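You operate a simulated robot arm through the tools that you are given. There is no shell and no other tool.

You run a simulated robot arm. Do the job below in one go: nothing can be reset, and whatever is moved stays where it is left.

Task
Put things in order on the seat bench. At the end: the blue spacer block from the seat bench stands where the red sanding block stood; the grey strip carrier from the seat bench stands on top of the white polish tin; the red sanding block stands where the grey strip carrier stood; the purple long-neck brush stands where the blue spacer block stood; the yellow toothed stud from the seat bench is on the white grease dish; whatever was shut is shut again. Leave all else as you found it, and nothing knocked over.

The check looks at the end state, three seconds after you hand in, the way a careful person would. Anything else that was tipped, shoved, dropped, spilled or broken makes it a failure.

Robot
A 5-joint arm with a two-finger parallel gripper, fixed in place. Base frame: the origin is at the foot of the arm, x ahead of it, y to its left, z up; the work surface is at about z = 0. Lengths are in mm, angles in degrees, forces in N, time in s.
With the tool pointing down near the work surface it reaches from about 260 to 680 mm from the base axis. Its first joint turns from -66.0 to 66.0 degrees. The tool tilts only in the upright plane through the base axis and itself; it spins freely about its own axis. Payload 2.9 kg.
The tool frame sits at the grasp point between the pads (the TCP): z along the fingers, y along the line on which they close. The tips reach 30 mm beyond it. The gripper opens to 110 mm. The fingers are 20 mm wide and 10 mm thick; the gripper's body (48 by 112 mm) begins 55 mm behind the TCP.
Orientation is told as [roll, pitch, yaw] about the base's x, y, z axes, in that order, counted from this pose: with the fingers straight down and closing along the base's y, the tool's x points along the base's -x, its y along +y and its z along -z.

Tools
- The arm moves only by the tool arm_command. Its argument "moves" is one flat list of numbers, 7 for each row, row after row: the shift along the base's x, y, z in mm, then the turn, a rotation vector about the base's x, y, z in degrees, then the opening in per cent of the stroke, from 0 (shut) to 100 (fully open). In form: [tx, ty, tz, wx, wy, wz, claw, tx, ty, tz, wx, wy, wz, claw, ...]. A call has 1 to 20 rows; each row is the pose to reach, as a shift and turn from the pose commanded when the call began. Each row takes 0.2 s and may step no farther than 50 mm and 8.6 degrees from the row before; otherwise, or with a gripper value out of range, the whole call is refused. Where a pose cannot be reached the arm comes as near as it can. A force on the tool above 40 N (or 10 N above the force at the start of the call, whichever is more), or a blocked arm, ends the call early, and 0.2 s more pass. Each finger travels about 108 mm/s and halts on what it meets, pressing with about 38 N; the grip force reading is that of the motor and also rises with nothing between the fingers. The clock runs only during rows and for 0.2 s after the last one: add rows that repeat a pose to give the fingers time. The reply holds the time, the measured pose of the TCP, the force on the tool along the base axes, the opening and the grip force, in the units named above and with some noise, with the torque about the TCP (base axes, N m) and any sound that the robot's microphone picked up.
- Cameras (640 x 400 px; columns grow to the right, rows downward): "scene" is fixed at [40.8, -470, 584.9]; the picture's right is [0.64, -0.76, 0.00], its down [-0.57, -0.48, -0.66] and it looks along [0.51, 0.43, -0.75] (base axes); focal length 290 px, centre (320, 200). "wrist" rides on the gripper at [72, 17, -103] in the tool frame; the picture's right is [-0.23, 0.97, 0.00], its down [-0.76, -0.18, -0.62] and it looks along [-0.61, -0.14, 0.78] (tool axes); focal length 222 px, centre (320, 200). There is no depth. A picture from a camera that has moved, and an enlarged one, comes with that camera's place and axes in the base frame and with its lens.
- grab_frame(camera): a new picture of that camera. No time passes.
- inspect(camera, box): a new picture of the part [left, top, right, bottom] of that camera's present view, enlarged. No time passes.
- hand_in(): hands the job in; it is judged then, once.

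Nothing tells you positions but the pictures and the camera data. Unless the task says otherwise, let go and move clear before handing in.

The tools are called after ">>>" as name(argument=value, ...) on one line, values as JSON. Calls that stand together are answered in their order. arm_command: Moves the arm, as the interface text tells. Its arguments: {"type":"object","properties":{"moves":{"type":"array"}},"required":["moves"]} The other tools are called the same way: grab_frame (camera) takes a picture; inspect (camera, box) takes an enlarged picture of a part of a camera's view; hand_in () hands the job in.

At the start:

```text
clock: 0.0
eef_pos: [492.2, -23.7, 231.2]
orientation: [0.0, 0.0, 0.0]
wrist_force: [0.2, 0.0, 0.8]
moment: [0.04, 0.01, -0.01]
opening: 110.0
grip_force: 0.1
```

scene: 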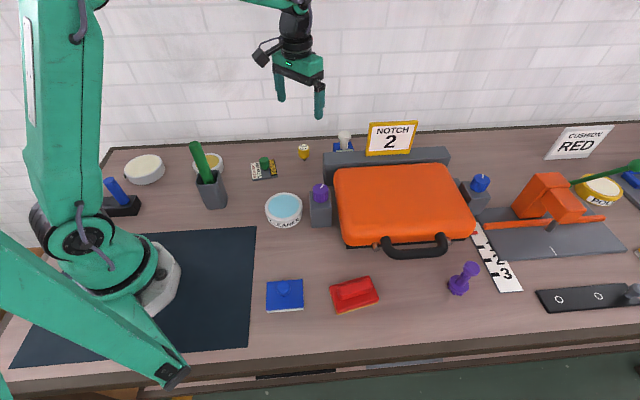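
wrist: 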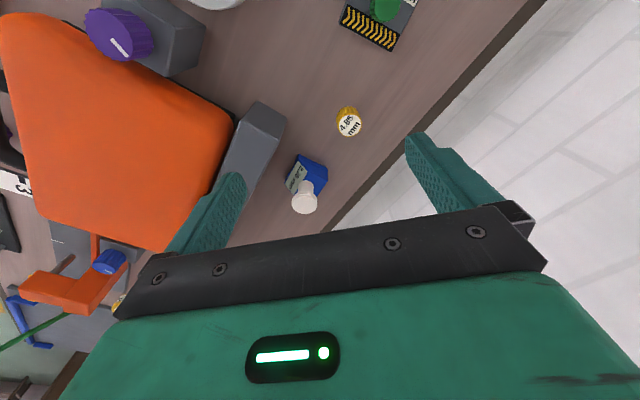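

I see a cluttered bench with an orange shut box or lid in the middle, a blue block and a red block in front, and a purple brush to the right. I will look closer at each area before moving anything.

>>> inspect(camera="scene", box=[90, 120, 330, 270])

>>> inspect(camera="scene", box=[250, 110, 490, 260])

>>> inspect(camera="scene", box=[440, 110, 640, 235])

>>> inspect(camera="scene", box=[240, 220, 640, 400])

>>> inspect(camera="wrist", box=[0, 0, 440, 275])

```text
2.67 times, centred on (210, 195) of scene
camera zoom: at [40.8, -470.0, 584.9], right [0.64, -0.76, 0.0], down [-0.57, -0.48, -0.66], along [0.51, 0.43, -0.75], focal length 774 px, centre (613, 213)
```

zoom: 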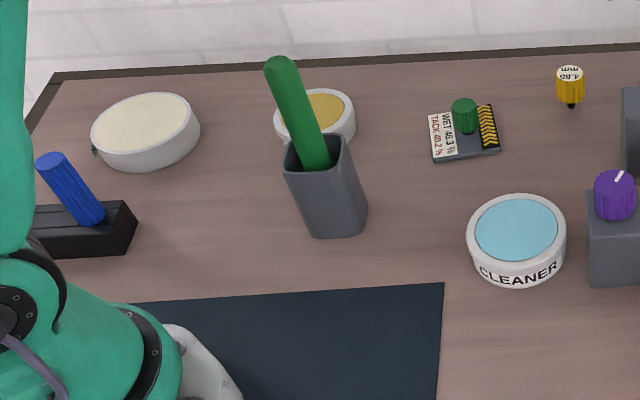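

```text
2.67 times, centred on (370, 185) of scene
camera zoom: at [40.8, -470.0, 584.9], right [0.64, -0.76, 0.0], down [-0.57, -0.48, -0.66], along [0.51, 0.43, -0.75], focal length 774 px, centre (187, 240)
```

zoom: 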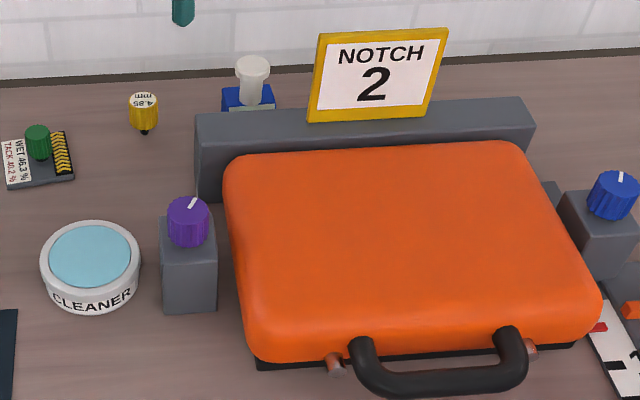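

```text
3.20 times, centred on (540, 172) of scene
camera zoom: at [40.8, -470.0, 584.9], right [0.64, -0.76, 0.0], down [-0.57, -0.48, -0.66], along [0.51, 0.43, -0.75], focal length 929 px, centre (-384, 288)
```

zoom: 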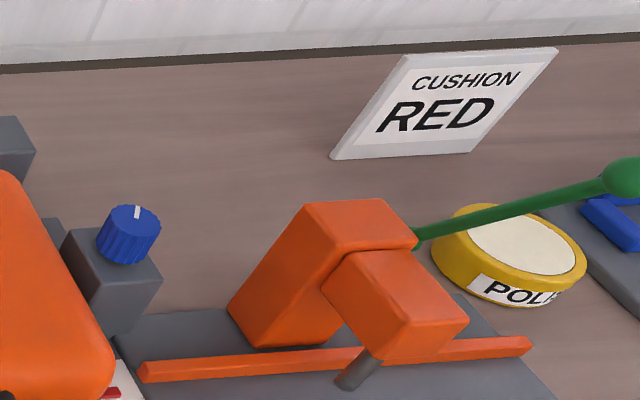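

```text
1.60 times, centred on (440, 310) of scene
camera zoom: at [40.8, -470.0, 584.9], right [0.64, -0.76, 0.0], down [-0.57, -0.48, -0.66], along [0.51, 0.43, -0.75], focal length 465 px, centre (128, 24)
```

zoom: 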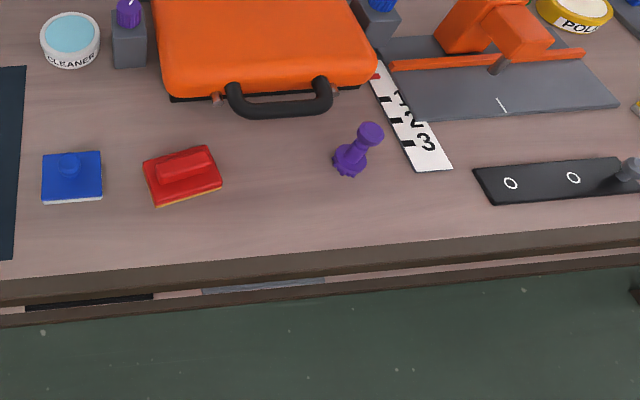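

```text
1.45 times, centred on (220, 138) of wrist
camera zoom: at [419.7, -7.5, 334.7], right [0.23, 0.97, 0.0], down [0.76, -0.18, 0.62], along [0.61, -0.14, -0.78], focal length 323 px, centre (466, 291)
```

zoom: 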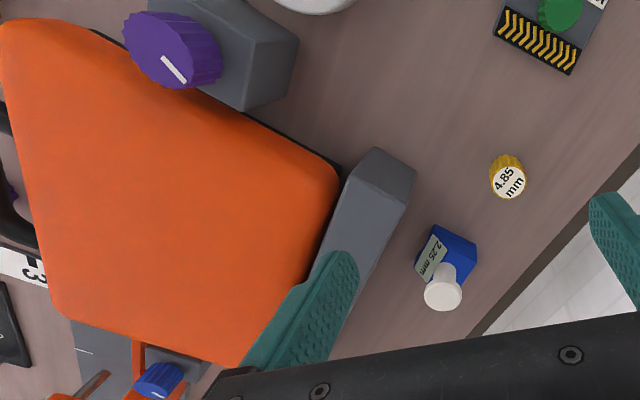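

The yellow stud, the strip carrier and three white tins or dishes are within reach on the left, but the labels on two of the tins face away from me. I'll swing the arm left and turn the wrist camera back to read them.

>>> arm_command(moves=[-20.2, 39.5, 4, 0, 0, -7.5, 100, -40.4, 79, 8, 0, 0, -15, 100, -60.6, 118.5, 12, 0, 0, -22.5, 100, -80.8, 158, 16, 0, 0, -30, 100, -101, 197.5, 20, 0, 0, -37.5, 100, -121.2, 237, 24, 0, 0, -45, 100, -141.4, 276.5, 28, 0, 0, -52.5, 100, -161.6, 316, 32, 0, 0, -60, 100, -181.8, 355.5, 36, 0, 0, -67.5, 100, -202, 395, 40, 0, 0, -75, 100, -222.2, 434.5, 44, 0, 0, -82.5, 100, -242.4, 474, 48, 0, 0, -90, 100])

>>> inspect(camera="scene", box=[250, 260, 400, 330])

```text
clock: 2.6
eef_pos: [250.7, 451.2, 279.7]
orientation: [0.1, 0.0, -90.2]
wrist_force: [-0.9, -0.1, 0.5]
moment: [0.0, -0.01, -0.01]
opening: 110.0
grip_force: 0.0
```

```text
4.27 times, centred on (325, 295) of scene
camera zoom: at [40.8, -470.1, 584.9], right [0.64, -0.76, 0.0], down [-0.57, -0.48, -0.66], along [0.51, 0.43, -0.75], focal length 1239 px, centre (299, -205)
```

zoom: 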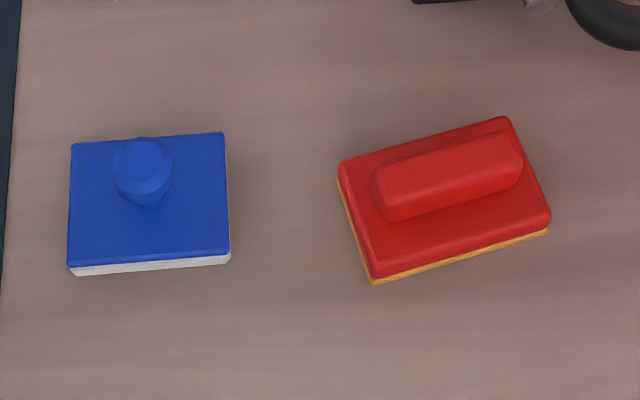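

The front blue piece has a knob and a white felt sole, so it may be a different kind of block from the blue one marked 2.25 mm behind the case. Now I check the tin labels with the wrist camera.

>>> grab_frame(camera="wrist")

>>> grab_frame(camera="scene")

>>> inspect(camera="wrist", box=[160, 0, 480, 200])

```text
taken
camera wrist: at [268.6, 522.5, 382.6], right [0.97, -0.23, 0.0], down [-0.18, -0.76, 0.62], along [-0.14, -0.61, -0.78], focal length 222 px, centre (320, 200)
```

wrist: 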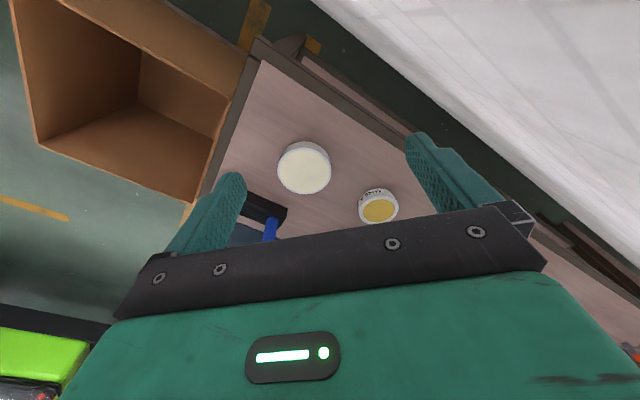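

```text
taken
```

scene: 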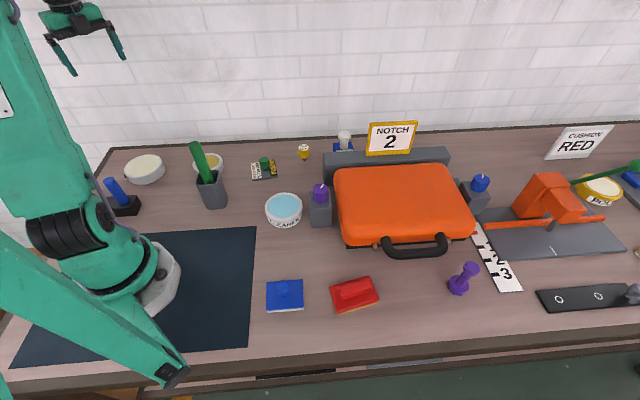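

```text
2.00 times, centred on (320, 100) of wrist
camera zoom: at [268.6, 522.5, 382.6], right [0.97, -0.23, 0.0], down [-0.18, -0.76, 0.62], along [-0.14, -0.61, -0.78], focal length 444 px, centre (320, 400)
```

zoom: 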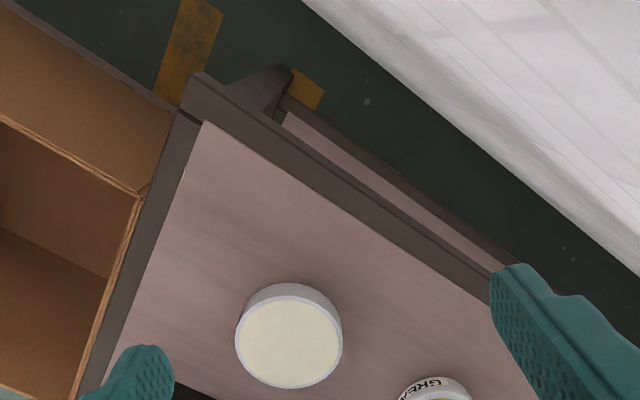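

The dish with yellow contents reads "GREA…", so it is the grease dish. The large cream-topped tin shows no label from this side, so I'll move the camera round to its -x side.

>>> arm_command(moves=[-8.3, -10, -5, 0, 0, 7.5, 100, -16.7, -20, -10, 0, 0, 15, 100, -25, -30, -15, 0, 0, 22.5, 100, -33.3, -40, -20, 0, 0, 30, 100, -41.7, -50, -25, 0, 0, 37.5, 100, -50, -60, -30, 0, 0, 45, 100, -58.3, -70, -35, 0, 0, 52.5, 100, -66.7, -80, -40, 0, 0, 60, 100, -75, -90, -45, 0, 0, 67.5, 100, -83.3, -100, -50, 0, 0, 75, 100, -91.7, -110, -55, 0, 0, 82.5, 100, -100, -120, -60, 0, 0, 90, 100])

>>> grab_frame(camera="wrist")

>>> inspect(camera="scene", box=[560, 140, 640, 190])

```text
clock: 5.2
eef_pos: [160.8, 325.2, 219.7]
orientation: [0.1, 0.1, 0.1]
wrist_force: [-0.4, 0.5, 0.4]
moment: [0.01, 0.01, 0.01]
opening: 110.0
grip_force: 0.0
out of reach, approached as far as the arm can: row 9, 10, 11, 12
```

```text
taken
camera wrist: at [88.8, 341.2, 322.6], right [0.23, 0.97, 0.0], down [0.76, -0.18, 0.62], along [0.61, -0.14, -0.78], focal length 222 px, centre (320, 200)
```

wrist: 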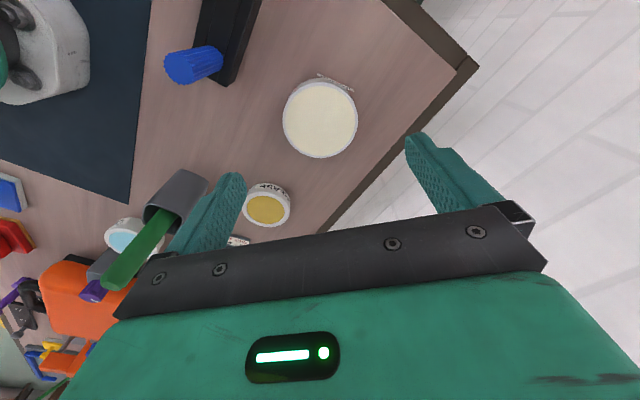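

```text
8.00 times, centred on (600, 165) of scene
camera zoom: at [40.8, -470.0, 584.9], right [0.64, -0.76, 0.0], down [-0.57, -0.48, -0.66], along [0.51, 0.43, -0.75], focal length 2323 px, centre (-1920, 480)
```

zoom: 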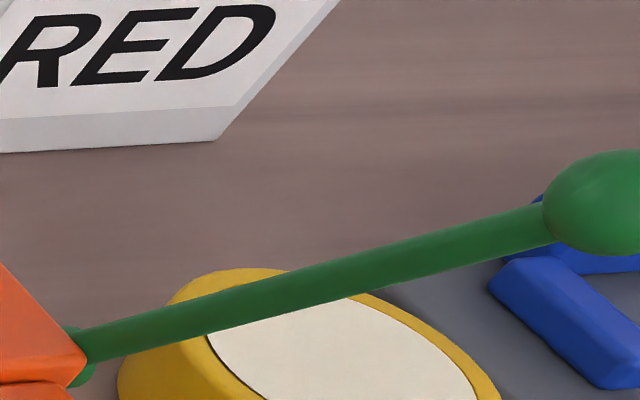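

I can now see a label edge on the far left side of the cream-topped tin. I'll zoom in to read it.

>>> inspect(camera="wrist", box=[270, 60, 370, 122])

>>> inspect(camera="wrist", box=[230, 170, 330, 232])

>>> inspect(camera="wrist", box=[0, 170, 240, 390])

```text
6.40 times, centred on (320, 91) of wrist
camera zoom: at [88.8, 341.2, 322.6], right [0.23, 0.97, 0.0], down [0.76, -0.18, 0.62], along [0.61, -0.14, -0.78], focal length 1422 px, centre (320, 898)
```

zoom: 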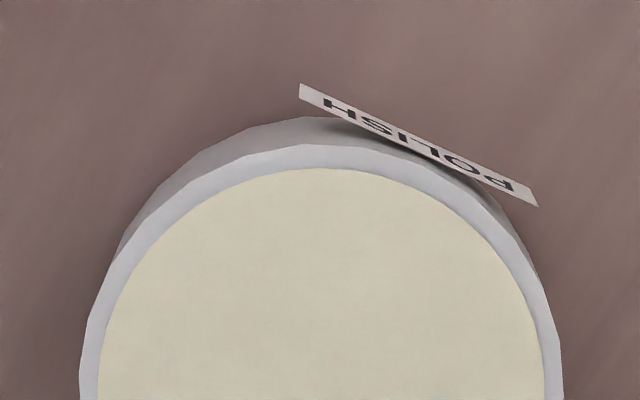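

```text
6.40 times, centred on (280, 201) of wrist
camera zoom: at [88.8, 341.2, 322.6], right [0.23, 0.97, 0.0], down [0.76, -0.18, 0.62], along [0.61, -0.14, -0.78], focal length 1422 px, centre (576, 194)
```

zoom: 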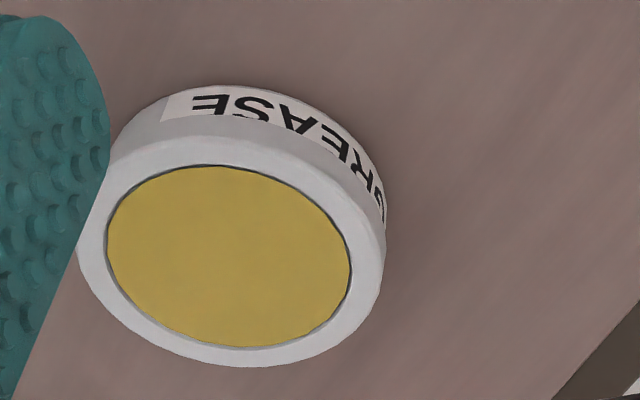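

```text
1.82 times, centred on (120, 280) of wrist
camera zoom: at [88.8, 341.2, 322.6], right [0.23, 0.97, 0.0], down [0.76, -0.18, 0.62], along [0.61, -0.14, -0.78], focal length 404 px, centre (684, 54)
```

zoom: 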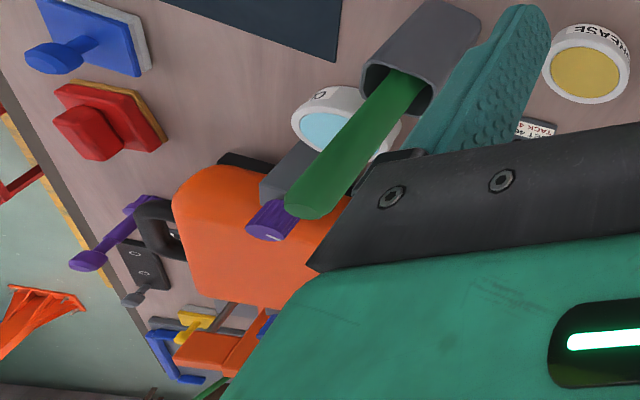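

The cream-topped tin reads POLISH, at about (199, 348), and the yellow-filled dish reads GREASE, at about (331, 219). Next I'll swing to the right side to look closely at the blocks, the brush and anything else there.

>>> arm_command(moves=[30, -11, 27.5, 0, 0, 0, 100, 60, -22.5, 55, 0, 0, 0, 100, 90, -34, 82.5, 0, 0, 0, 100, 120, -45, 110, 0, 0, 0, 100, 144.3, -85, 110, 0, 0, -5, 100, 168.6, -125, 110, 0, 0, -10, 100, 192.9, -165, 110, 0, 0, -15, 100, 217.1, -205, 110, 0, 0, -20, 100, 241.4, -245, 110, 0, 0, -25, 100, 265.7, -285, 110, 0, 0, -30, 100, 290, -325, 110, 0, 0, -35, 100, 290, -365, 110, 0, 0, -40, 100, 290, -405, 110, 0, 0, -45, 100, 290, -445, 110, 0, 0, -50, 100, 290, -485, 110, 0, 0, -55, 100, 290, -525, 110, 0, 0, -60, 100])

>>> grab_frame(camera="wrist")

>>> grab_frame(camera="scene")

```text
clock: 8.6
eef_pos: [450.0, -199.9, 328.7]
orientation: [0.0, 0.1, -60.2]
wrist_force: [-0.4, 0.1, 0.7]
moment: [-0.02, 0.0, -0.01]
opening: 110.1
grip_force: 0.0
```

```text
taken
camera wrist: at [428.9, -129.4, 431.5], right [0.96, 0.29, 0.0], down [0.23, -0.75, 0.62], along [0.18, -0.6, -0.78], focal length 222 px, centre (320, 200)
```

wrist: 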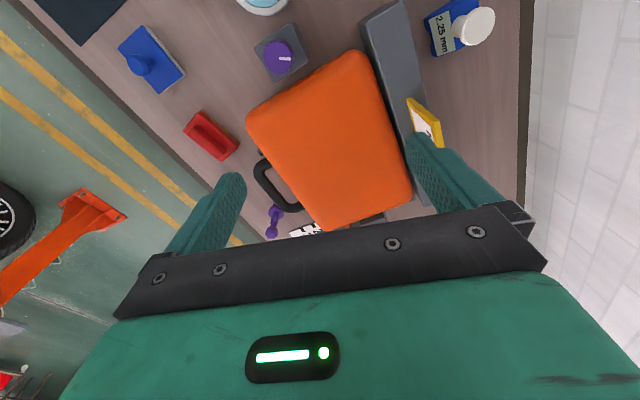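

```text
taken
```

scene: 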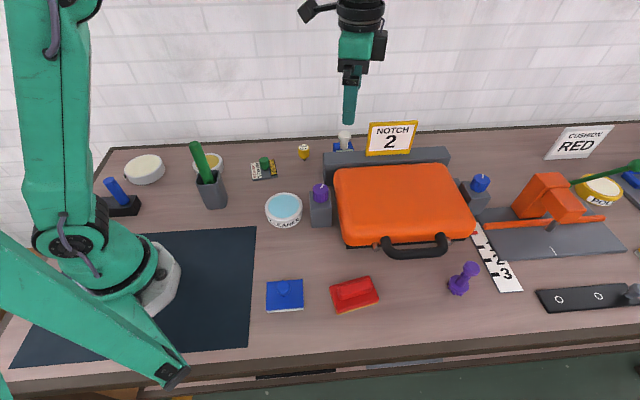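

>>> inspect(camera="wrist", box=[380, 0, 540, 100])

>>> inspect(camera="wrist", box=[100, 0, 340, 150])

>>> inspect(camera="wrist", box=[0, 80, 240, 300])

>>> inspect(camera="scene", box=[430, 240, 530, 302])

>>> inspect(camera="scene", box=[300, 115, 400, 177])

>>> inspect(camera="scene", box=[235, 135, 325, 191])

```text
4.00 times, centred on (460, 50) of wrist
camera zoom: at [428.9, -129.4, 431.5], right [0.96, 0.29, 0.0], down [0.23, -0.75, 0.62], along [0.18, -0.6, -0.78], focal length 888 px, centre (-240, 800)
```

zoom: 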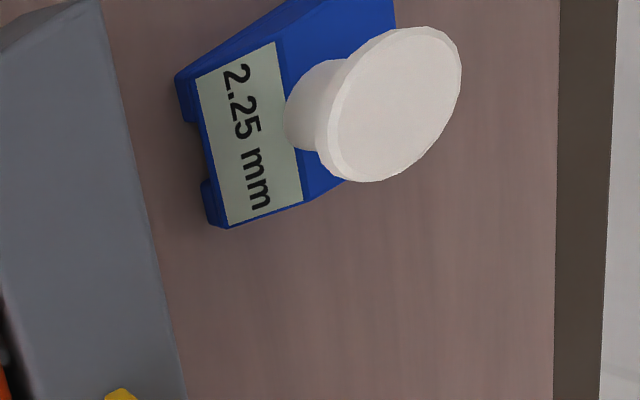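

```text
2.67 times, centred on (220, 75) of wrist
camera zoom: at [428.9, -129.4, 431.5], right [0.96, 0.29, 0.0], down [0.23, -0.75, 0.62], along [0.18, -0.6, -0.78], focal length 592 px, centre (587, 533)
```

zoom: 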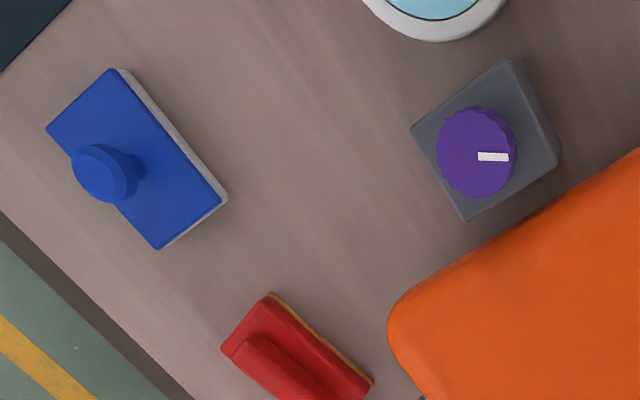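

```text
1.82 times, centred on (120, 190) of wrist
camera zoom: at [428.9, -129.4, 431.5], right [0.96, 0.29, 0.0], down [0.23, -0.75, 0.62], along [0.18, -0.6, -0.78], focal length 404 px, centre (684, 218)
```

zoom: 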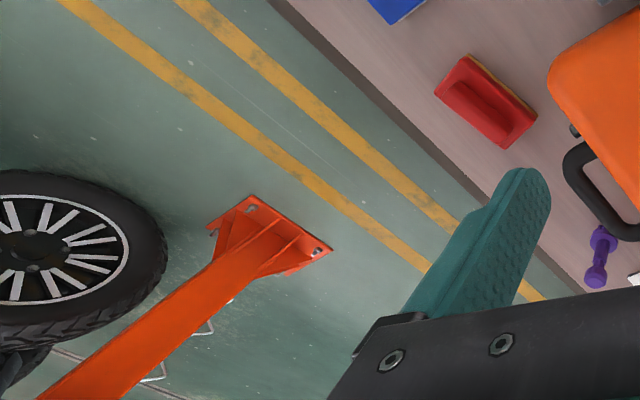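

```text
6.40 times, centred on (480, 271) of scene
camera zoom: at [40.8, -470.0, 584.9], right [0.64, -0.76, 0.0], down [-0.57, -0.48, -0.66], along [0.51, 0.43, -0.75], focal length 1858 px, centre (-704, -254)
```

zoom: 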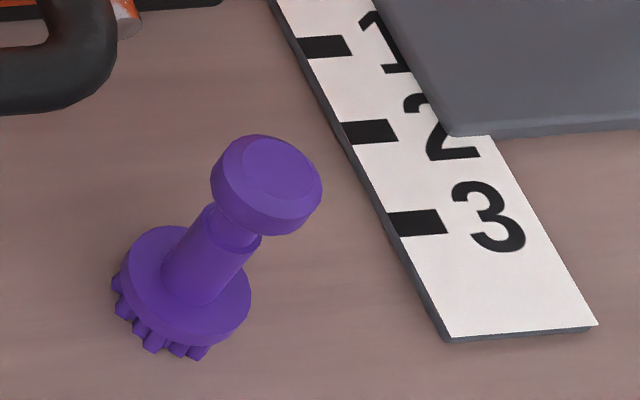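

```text
6.40 times, centred on (350, 146) of scene
camera zoom: at [40.8, -470.0, 584.9], right [0.64, -0.76, 0.0], down [-0.57, -0.48, -0.66], along [0.51, 0.43, -0.75], focal length 1858 px, centre (128, 546)
```

zoom: 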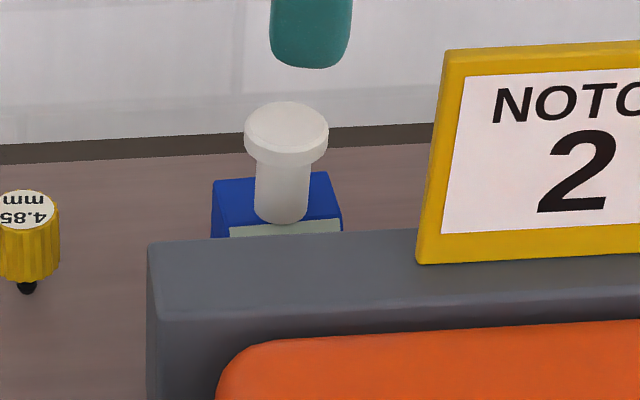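

```text
7.11 times, centred on (280, 163) of scene
camera zoom: at [40.8, -470.0, 584.9], right [0.64, -0.76, 0.0], down [-0.57, -0.48, -0.66], along [0.51, 0.43, -0.75], focal length 2065 px, centre (604, 463)
```

zoom: 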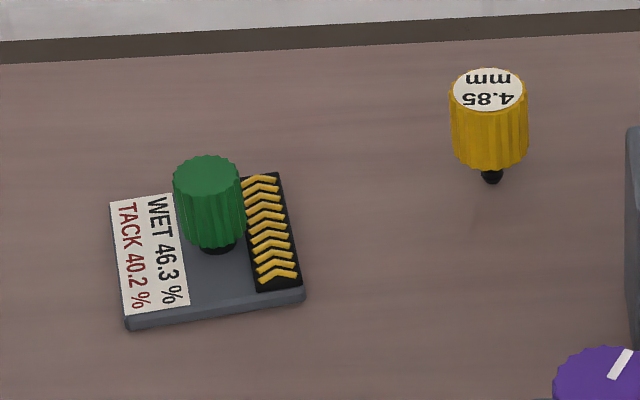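

The three pieces with readings (2.25 mm, 4.85 mm, TACK/WET) look like the spacer, the stud and the strip carrier. So the blue spacer is the 2.25 mm block behind the bar at about (618, -77), and the front blue pad stays where it is. I'll start with the yellow stud and hover over it for a precise look.

>>> arm_command(moves=[10.4, 26, 0, 0, 0, 7.5, 100, 20.8, 52, 0, 0, 0, 15, 100, 31.2, 78, 0, 0, 0, 22.5, 100, 41.6, 104, 0, 0, 0, 30, 100, 52, 130, 0, 0, 0, 37.5, 100, 62.4, 156, 0, 0, 0, 45, 100, 72.8, 182, 0, 0, 0, 52.5, 100, 83, 208, 0, 0, 0, 60, 100, 83, 208, -40, 0, 0, 60, 100, 83, 208, -80, 0, 0, 60, 100, 83, 208, -120, 0, 0, 60, 100, 83, 208, -150, 0, 0, 60, 100, 83, 208, -150, 0, 0, 60, 100])

>>> grab_frame(camera="wrist")

>>> grab_frame(camera="scene")

```text
clock: 11.4
eef_pos: [533.7, 7.4, 177.3]
orientation: [0.0, -0.1, 0.0]
wrist_force: [0.5, -0.6, 0.2]
moment: [0.0, -0.03, 0.02]
opening: 110.2
grip_force: 0.0
```

```text
taken
camera wrist: at [462.2, 24.3, 280.0], right [0.23, 0.97, 0.0], down [0.76, -0.18, 0.62], along [0.61, -0.14, -0.78], focal length 222 px, centre (320, 200)
```

wrist: 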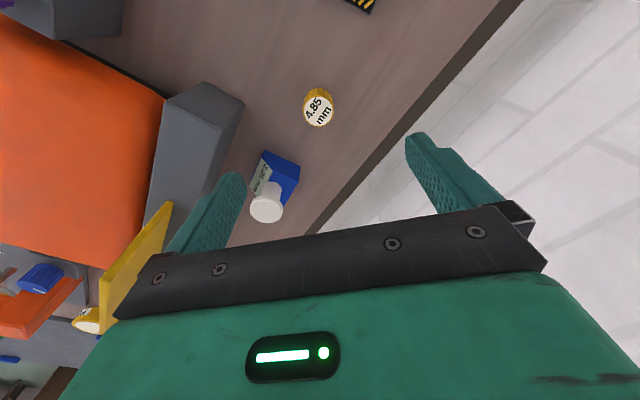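

```text
taken
```

scene: 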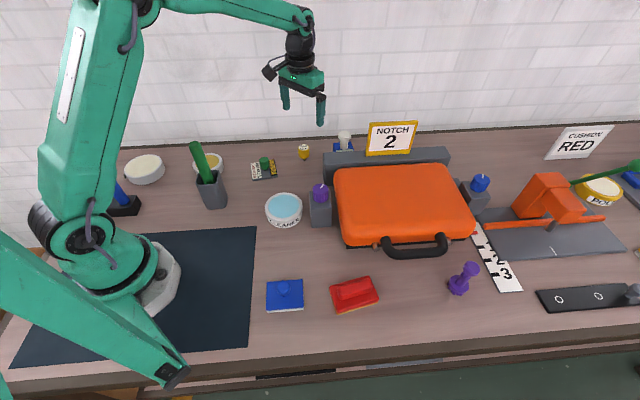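

The stud is nearly under the tool. I'll zoom in to pin down its centre and shape.

>>> inspect(camera="wrist", box=[270, 70, 370, 132])

>>> inspect(camera="scene", box=[284, 138, 324, 163])

```text
6.40 times, centred on (320, 101) of wrist
camera zoom: at [462.2, 24.3, 280.0], right [0.23, 0.97, 0.0], down [0.76, -0.18, 0.62], along [0.61, -0.14, -0.78], focal length 1422 px, centre (320, 834)
```

zoom: 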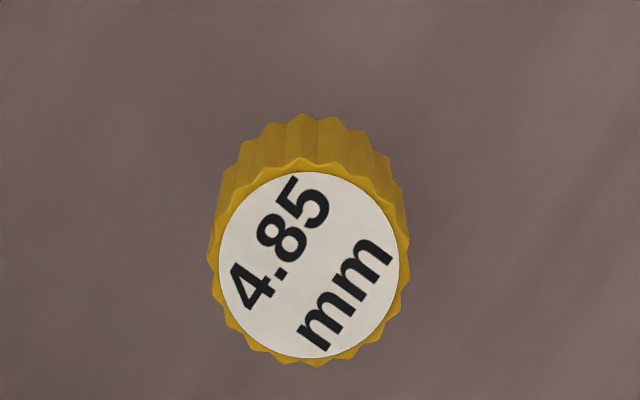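

```text
16.00 times, centred on (304, 150) of scene
camera zoom: at [40.8, -470.0, 584.9], right [0.64, -0.76, 0.0], down [-0.57, -0.48, -0.66], along [0.51, 0.43, -0.75], focal length 4646 px, centre (576, 992)
```

zoom: 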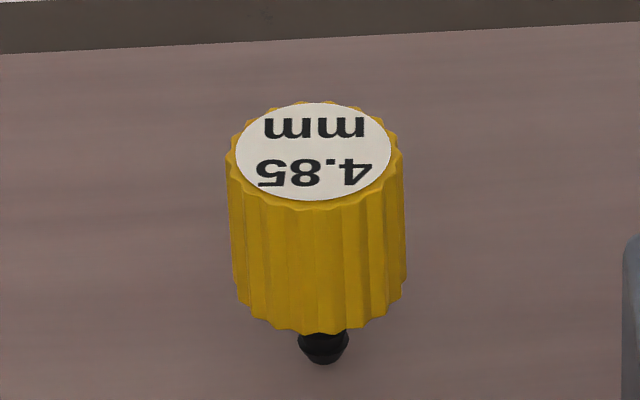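

The stud is about 35 mm across and 50 mm tall, on a narrow black foot at about (530, 7). I'll descend, keep the tool vertical, and grip it.

>>> arm_command(moves=[-3, 0, -40, 0, 0, 0, 80, -4, 0, -80, 0, 0, 0, 65, -4, 0, -115, 0, 0, 0, 60, -4, 0, -134, 0, 0, 0, 60, -4, 0, -138, 0, 0, 0, 60, -4, 0, -138, 0, 0, 0, 40, -4, 0, -138, 0, 0, 0, 20, -4, 0, -138, 0, 0, 0, 15, -4, 0, -138, 0, 0, 0, 15, -4, 0, -138, 0, 0, 0, 15])

>>> inspect(camera="scene", box=[264, 88, 344, 188])

>>> grab_frame(camera="wrist")

```text
clock: 13.6
eef_pos: [531.1, 7.6, 40.4]
orientation: [0.0, 0.1, 0.0]
wrist_force: [0.8, 0.4, -0.5]
moment: [0.01, 0.0, 0.0]
opening: 30.9
grip_force: 38.3
```

```text
4.00 times, centred on (304, 138) of scene
camera zoom: at [40.8, -470.0, 584.9], right [0.64, -0.76, 0.0], down [-0.57, -0.48, -0.66], along [0.51, 0.43, -0.75], focal length 1162 px, centre (384, 448)
```

zoom: 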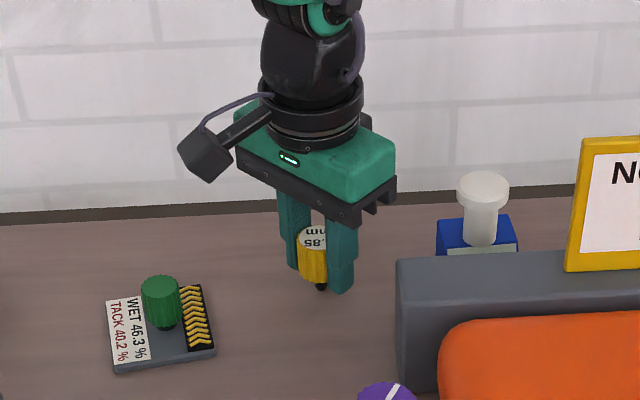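

```text
taken
camera wrist: at [457.8, 23.3, 143.9], right [0.23, 0.97, 0.0], down [0.76, -0.18, 0.62], along [0.61, -0.14, -0.78], focal length 222 px, centre (320, 200)
```

wrist: 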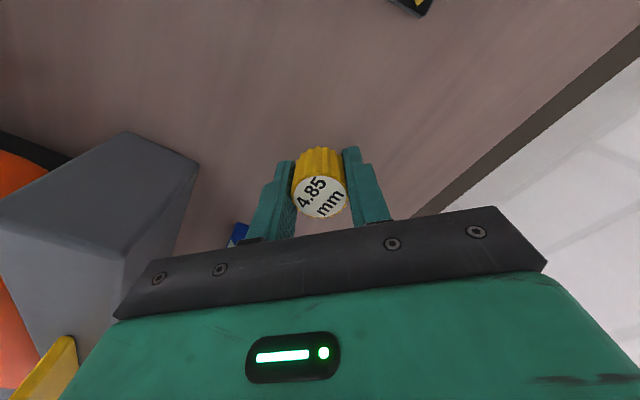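

The stud is gripped (opening 30.9 mm, 38 N). I'll lift it straight up and carry it to a hover over the grease dish at about (319, 190).

>>> arm_command(moves=[0, 0, 10, 0, 0, 0, 15, 0, 0, 40, 0, 0, 0, 15, 0, 0, 80, 0, 0, 0, 15, 0, 0, 120, 0, 0, 0, 15, 0, 0, 150, 0, 0, 0, 15, -15, 13, 160, 0, 0, 0, 15, -45, 39, 160, 0, 0, 0, 15, -75, 65, 160, 0, 0, 0, 15, -105, 91, 160, 0, 0, 0, 15, -135, 117, 160, 0, 0, 0, 15, -165, 143, 160, 0, 0, 0, 15, -190, 163, 160, 0, 0, 0, 15, -205, 177, 160, 0, 0, 0, 15, -211, 183, 160, 0, 0, 0, 15, -211, 183, 160, 0, 0, 0, 15])

>>> grab_frame(camera="wrist")

>>> grab_frame(camera="scene")

```text
clock: 16.8
eef_pos: [318.1, 191.5, 201.1]
orientation: [-0.1, 0.0, 0.0]
wrist_force: [-0.1, 0.8, -1.1]
moment: [0.03, 0.0, 0.02]
opening: 31.1
grip_force: 38.1
```

```text
taken
camera wrist: at [246.1, 208.4, 304.2], right [0.23, 0.97, 0.0], down [0.76, -0.18, 0.62], along [0.61, -0.14, -0.78], focal length 222 px, centre (320, 200)
```

wrist: 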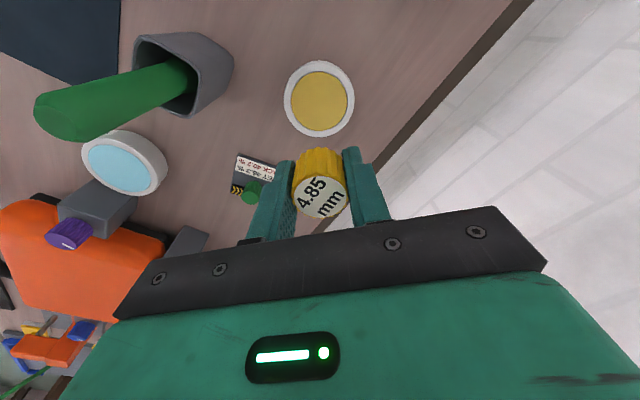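

```text
taken
```

scene: 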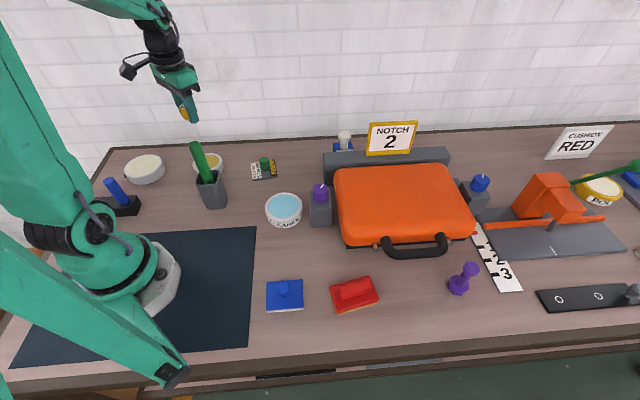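

The dish lies almost straight below. I'll zoom in to fine-tune the drop position.

>>> inspect(camera="wrist", box=[260, 50, 380, 125])

>>> inspect(camera="scene", box=[170, 130, 250, 180])

```text
5.33 times, centred on (320, 88) of wrist
camera zoom: at [246.1, 208.4, 304.2], right [0.23, 0.97, 0.0], down [0.76, -0.18, 0.62], along [0.61, -0.14, -0.78], focal length 1185 px, centre (320, 800)
```

zoom: 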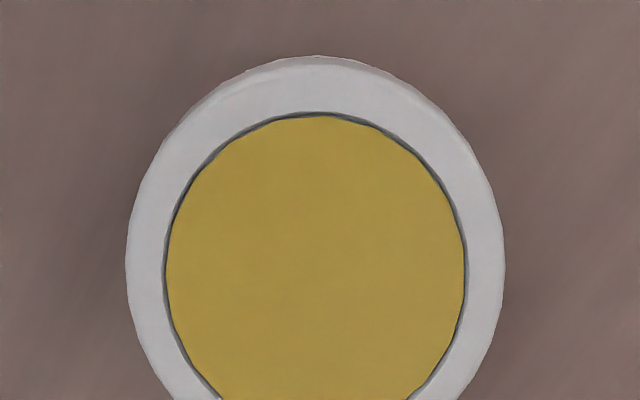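

```text
8.00 times, centred on (210, 155) of scene
camera zoom: at [40.8, -470.0, 584.9], right [0.64, -0.76, 0.0], down [-0.57, -0.48, -0.66], along [0.51, 0.43, -0.75], focal length 2323 px, centre (1200, 560)
```

zoom: 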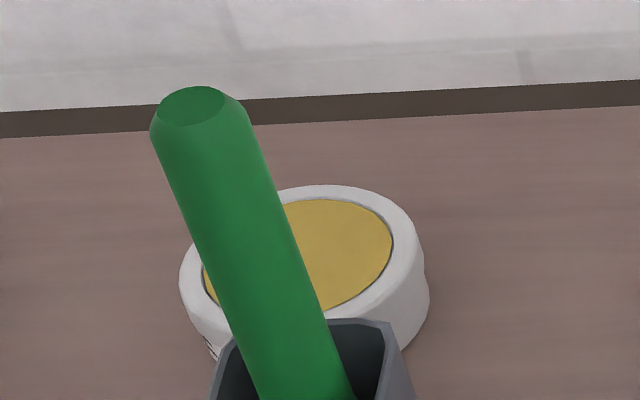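

The dish is centred within about 1–2 mm. I'll lower the stud to just above the grease surface.

>>> arm_command(moves=[-1, -1, -40, 0, 0, 0, 15, -1, -1, -80, 0, 0, 0, 15, -1, -1, -108, 0, 0, 0, 15, -1, -1, -122, 0, 0, 0, 15, -1, -1, -128, 0, 0, 0, 15, -1, -1, -128, 0, 0, 0, 15])

>>> inspect(camera="wrist", box=[220, 100, 420, 225])

>>> inspect(camera="scene", box=[150, 90, 270, 165])

```text
clock: 18.2
eef_pos: [316.6, 189.4, 73.8]
orientation: [0.0, 0.0, -0.1]
wrist_force: [0.2, 0.3, 0.0]
moment: [0.02, 0.01, -0.03]
opening: 31.1
grip_force: 37.7
```

```text
3.20 times, centred on (320, 162) of wrist
camera zoom: at [243.9, 206.4, 176.9], right [0.23, 0.97, 0.0], down [0.76, -0.18, 0.62], along [0.61, -0.14, -0.78], focal length 711 px, centre (320, 320)
```

zoom: 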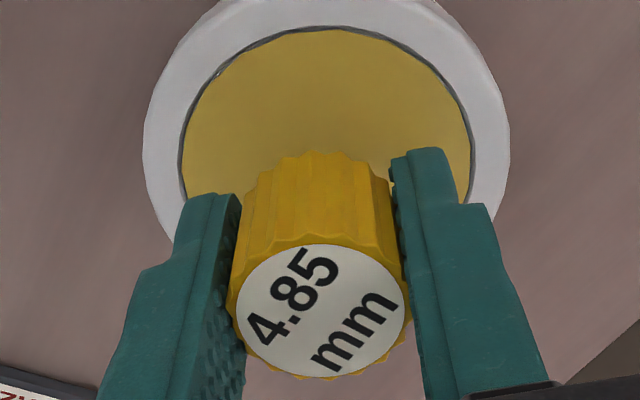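

```text
5.33 times, centred on (210, 128) of scene
camera zoom: at [40.8, -470.0, 584.9], right [0.64, -0.76, 0.0], down [-0.57, -0.48, -0.66], along [0.51, 0.43, -0.75], focal length 1549 px, centre (907, 587)
```

zoom: 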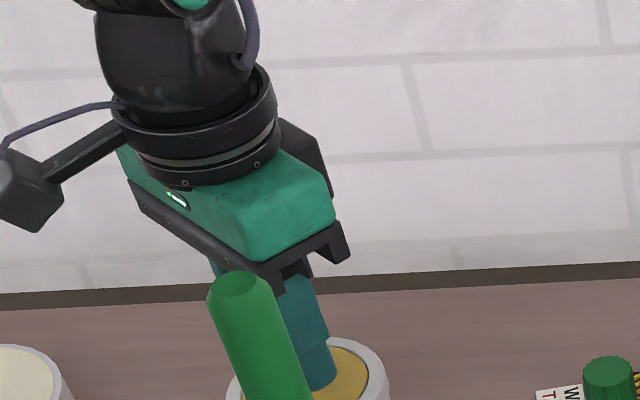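

There is no contact yet, and the dish centre looks about 3 mm further out in x. I'll shift slightly and ease down in small steps.

>>> arm_command(moves=[3, 1.5, -2, 0, 0, 0, 15, 3, 1.5, -4, 0, 0, 0, 15, 3, 1.5, -5, 0, 0, 0, 15])

```text
clock: 19.0
eef_pos: [319.7, 191.2, 69.8]
orientation: [0.2, -0.1, -0.1]
wrist_force: [-9.4, -1.9, 29.4]
moment: [-0.1, 0.4, -0.02]
opening: 30.7
grip_force: 37.9
```

The stud has touched the dish (29 N up). I'll back off slightly to unload it before letting go.

>>> arm_command(moves=[0, 0, 0.6, 0, 0, 0, 15, 0, 0, 0.6, 0, 0, 0, 15])

```text
clock: 19.6
eef_pos: [321.5, 191.8, 69.0]
orientation: [0.1, -0.2, 0.1]
wrist_force: [-7.9, -1.6, 30.3]
moment: [-0.08, 0.3, 0.02]
opening: 30.7
grip_force: 38.1
```

>>> arm_command(moves=[0, 0, 1, 0, 0, 0, 15, 0, 0, 1, 0, 0, 0, 15])

>>> inspect(camera="wrist", box=[220, 100, 420, 225])

```text
clock: 20.2
eef_pos: [321.0, 191.5, 69.9]
orientation: [0.1, -0.1, -0.1]
wrist_force: [0.4, 1.9, 15.1]
moment: [0.07, -0.02, -0.02]
opening: 30.8
grip_force: 37.9
```

```text
3.20 times, centred on (320, 162) of wrist
camera zoom: at [248.4, 207.8, 172.9], right [0.23, 0.97, 0.0], down [0.76, -0.18, 0.62], along [0.61, -0.14, -0.78], focal length 711 px, centre (320, 320)
```

zoom: 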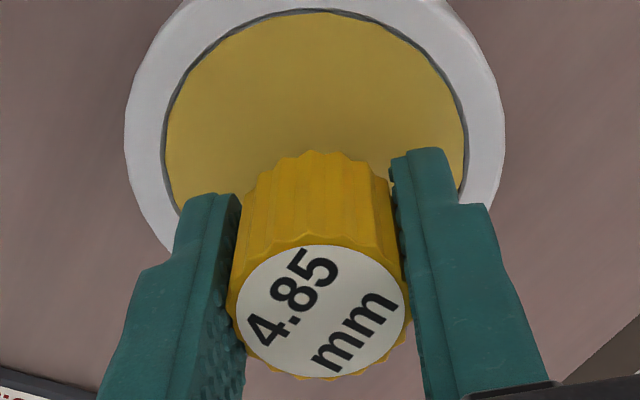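

>>> arm_command(moves=[0, 0, 0.8, 0, 0, 0, 15, 0, 0, 0.8, 0, 0, 0, 15])

```text
clock: 20.8
eef_pos: [320.9, 190.4, 69.3]
orientation: [-0.1, 0.1, 0.0]
wrist_force: [0.1, -0.8, 0.1]
moment: [0.0, -0.01, -0.01]
opening: 30.8
grip_force: 37.9
```

The load is off and the stud is just touching. I'll open the fingers gently and check before lifting.

>>> arm_command(moves=[0, 0, 0, 0, 0, 0, 30, 0, 0, 0, 0, 0, 0, 36, 0, 0, 0, 0, 0, 0, 44, 0, 0, 0, 0, 0, 0, 44])

>>> inspect(camera="wrist", box=[220, 100, 420, 225])

```text
clock: 21.8
eef_pos: [320.9, 191.7, 71.5]
orientation: [0.0, 0.1, 0.0]
wrist_force: [0.2, -0.3, 0.3]
moment: [0.0, -0.03, -0.02]
opening: 48.5
grip_force: 0.1
```

```text
3.20 times, centred on (320, 162) of wrist
camera zoom: at [248.2, 207.8, 174.0], right [0.23, 0.97, 0.0], down [0.76, -0.18, 0.62], along [0.61, -0.14, -0.78], focal length 711 px, centre (320, 320)
```

zoom: 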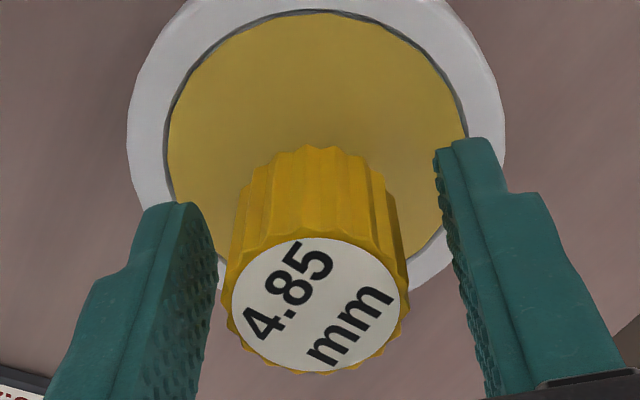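

The stud stands freely on the dish. I'll lift straight up, check it, and move to a hover over the grey strip carrier.

>>> arm_command(moves=[0, 0, 5, 0, 0, 0, 52, 0, 0, 30, 0, 0, 0, 60, 0, 0, 70, 0, 0, 0, 60, 0, 0, 110, 0, 0, 0, 60, 0, 0, 130, 0, 0, 0, 60, 25, -32, 130, 0, 0, 0, 60, 50, -64, 130, 0, 0, 0, 60, 75, -96, 130, 0, 0, 0, 60, 95, -122, 125, 0, 0, 0, 60, 99, -128, 120, 0, 0, 0, 60, 99, -128, 120, 0, 0, 0, 60])

>>> grab_frame(camera="wrist")

>>> grab_frame(camera="scene")

```text
clock: 24.2
eef_pos: [419.0, 63.2, 192.8]
orientation: [0.0, 0.0, 0.0]
wrist_force: [-0.7, 0.6, -0.6]
moment: [-0.03, 0.01, 0.0]
opening: 66.1
grip_force: 0.0
```

```text
taken
camera wrist: at [346.2, 79.1, 294.6], right [0.23, 0.97, 0.0], down [0.76, -0.18, 0.62], along [0.61, -0.14, -0.78], focal length 222 px, centre (320, 200)
```

wrist: 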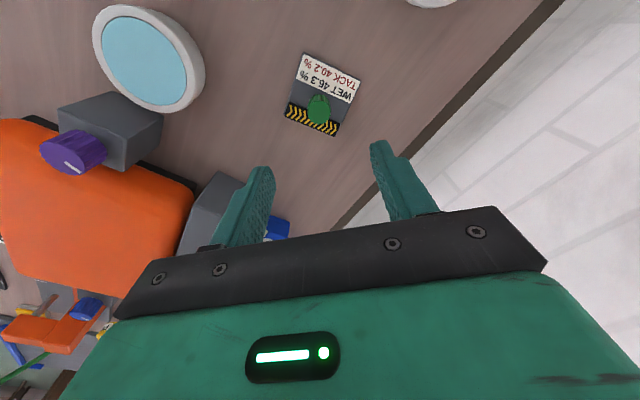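

```text
taken
```

scene: 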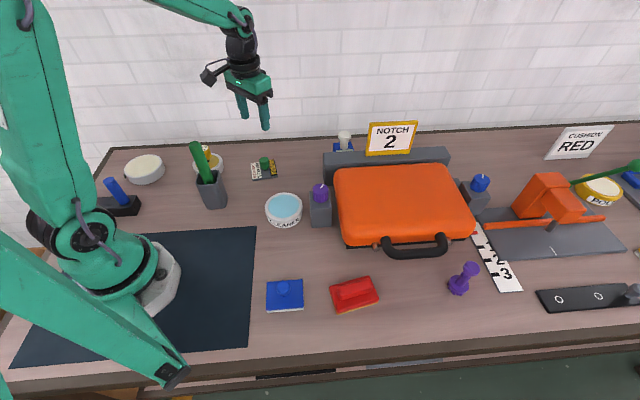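

>>> inspect(camera="wrist", box=[260, 40, 388, 120])

>>> inspect(camera="wrist", box=[270, 80, 366, 140])

>>> inspect(camera="scene", box=[240, 148, 288, 178])

>>> inspect(camera="scene", box=[180, 138, 244, 178])

```text
5.00 times, centred on (324, 80) of wrist
camera zoom: at [346.2, 79.1, 294.6], right [0.23, 0.97, 0.0], down [0.76, -0.18, 0.62], along [0.61, -0.14, -0.78], focal length 1111 px, centre (300, 800)
```

zoom: 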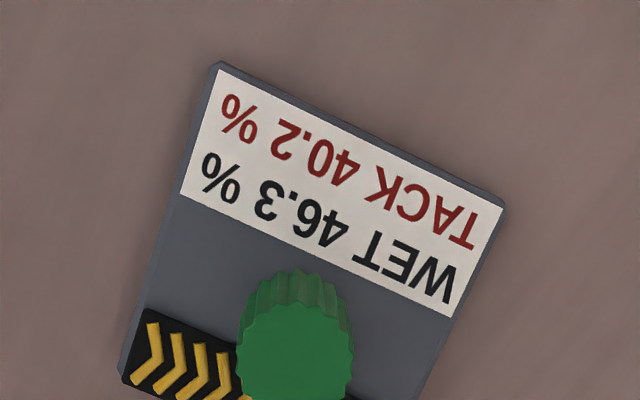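

```text
6.67 times, centred on (318, 110) of wrist
camera zoom: at [346.2, 79.1, 294.6], right [0.23, 0.97, 0.0], down [0.76, -0.18, 0.62], along [0.61, -0.14, -0.78], focal length 1481 px, centre (333, 800)
```

zoom: 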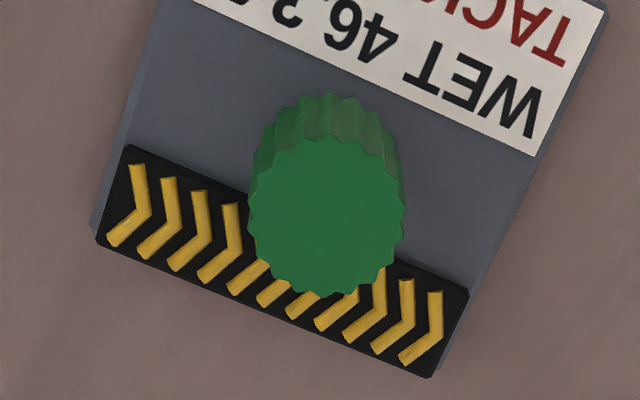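

```text
13.33 times, centred on (264, 163) of scene
camera zoom: at [40.8, -470.0, 584.9], right [0.64, -0.76, 0.0], down [-0.57, -0.48, -0.66], along [0.51, 0.43, -0.75], focal length 3872 px, centre (1067, 693)
```

zoom: 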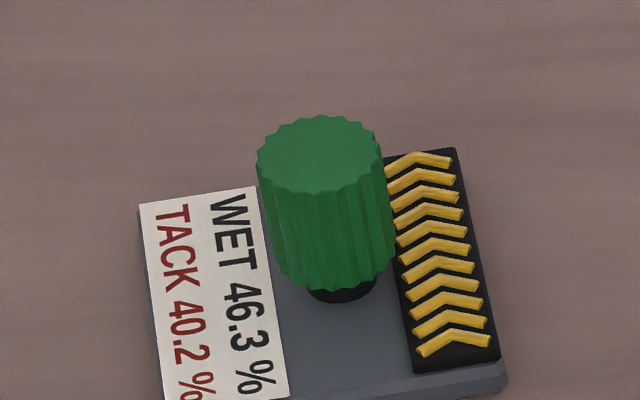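

```text
10.00 times, centred on (212, 158) of scene
camera zoom: at [40.8, -470.0, 584.9], right [0.64, -0.76, 0.0], down [-0.57, -0.48, -0.66], along [0.51, 0.43, -0.75], focal length 2904 px, centre (1400, 620)
```

zoom: 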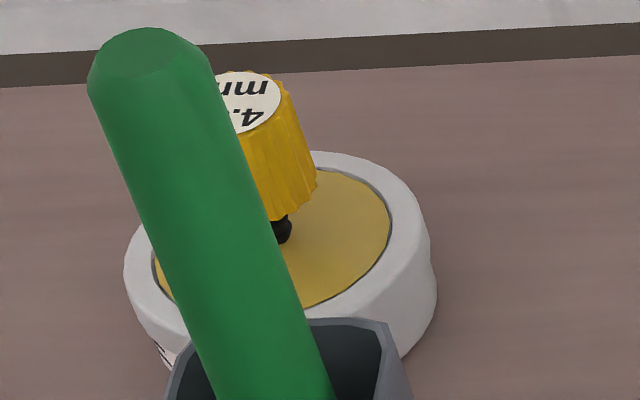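

The stud stands on the dish. The strip carrier is a 71 mm square slab centred near (418, 64.5), turned about 54°, with its green knob near the middle. I'll line the fingers up along the chevron strip and come down partway to check.

>>> arm_command(moves=[1, -1, -20, 0, 0, -7.5, 60, 2, -2, -45, 0, 0, -15, 60, 2.5, -2, -70, 0, 0, -22.5, 60, 2.5, -2, -92, 0, 0, -30, 60, 2.5, -2, -105, 0, 0, -35.7, 60, 2.5, -2, -105, 0, 0, -35.7, 60])

>>> inspect(camera="wrist", box=[200, 60, 440, 210])

>>> inspect(camera="scene", box=[210, 100, 320, 180])

```text
clock: 25.6
eef_pos: [423.3, 62.0, 85.5]
orientation: [0.0, 0.0, -35.8]
wrist_force: [-0.7, -0.3, 0.8]
moment: [-0.01, -0.01, 0.02]
opening: 65.9
grip_force: 0.2
```

```text
2.67 times, centred on (320, 135) of wrist
camera zoom: at [373.4, 117.3, 188.6], right [0.75, 0.66, 0.0], down [0.51, -0.59, 0.62], along [0.41, -0.47, -0.78], focal length 592 px, centre (320, 373)
```

zoom: 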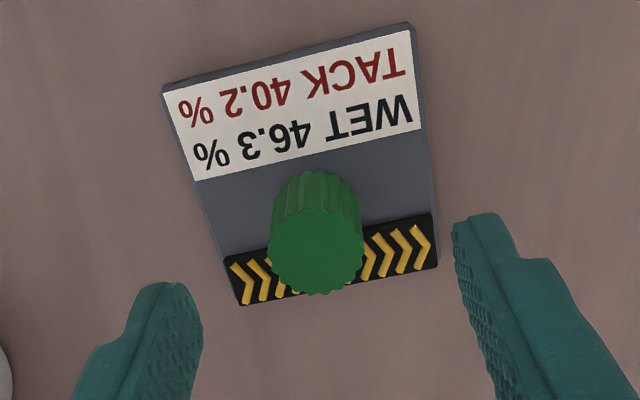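

```text
5.00 times, centred on (265, 140) of scene
camera zoom: at [40.8, -470.0, 584.9], right [0.64, -0.76, 0.0], down [-0.57, -0.48, -0.66], along [0.51, 0.43, -0.75], focal length 1452 px, centre (595, 500)
```

zoom: 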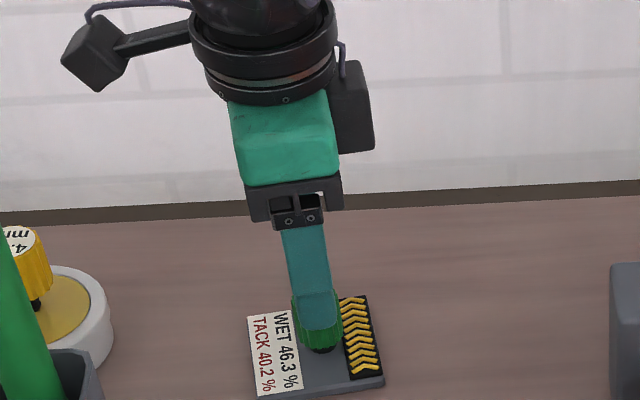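

The knob is centred between the fingers. I'll go down over it with the tips staying above the slab, and close.

>>> arm_command(moves=[0, 0, -20, 0, 0, 0, 55, 0, 0, -34, 0, 0, 0, 50, 0, 0, -41, 0, 0, 0, 50, 0, 0, -41, 0, 0, 0, 35, 0, 0, -41, 0, 0, 0, 15, 0, 0, -41, 0, 0, 0, 10, 0, 0, -41, 0, 0, 0, 10, 0, 0, -41, 0, 0, 0, 10])

>>> inspect(camera="wrist", box=[200, 90, 440, 240])

>>> inspect(camera="scene", box=[210, 110, 320, 190])

```text
clock: 27.4
eef_pos: [422.1, 62.1, 44.6]
orientation: [-0.1, 0.1, -35.6]
wrist_force: [-0.3, 0.6, -0.6]
moment: [0.02, 0.02, -0.04]
opening: 25.8
grip_force: 38.1
```

```text
2.67 times, centred on (320, 165) of wrist
camera zoom: at [372.5, 117.1, 147.9], right [0.75, 0.66, 0.0], down [0.51, -0.59, 0.62], along [0.41, -0.47, -0.78], focal length 592 px, centre (320, 293)
```

zoom: 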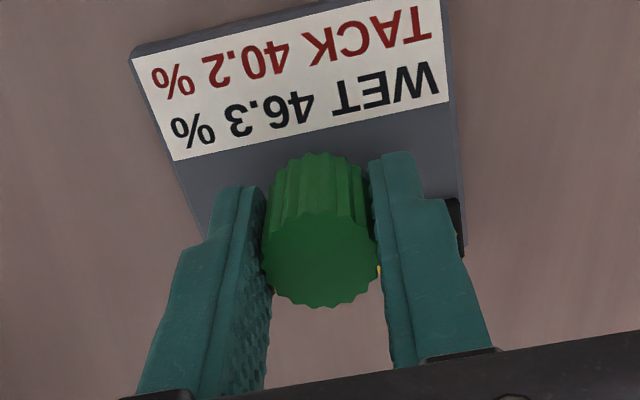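

```text
5.00 times, centred on (265, 150) of scene
camera zoom: at [40.8, -470.0, 584.9], right [0.64, -0.76, 0.0], down [-0.57, -0.48, -0.66], along [0.51, 0.43, -0.75], focal length 1452 px, centre (595, 450)
```

zoom: 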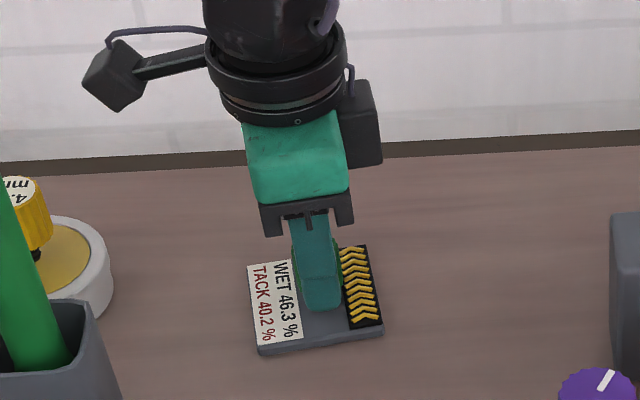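

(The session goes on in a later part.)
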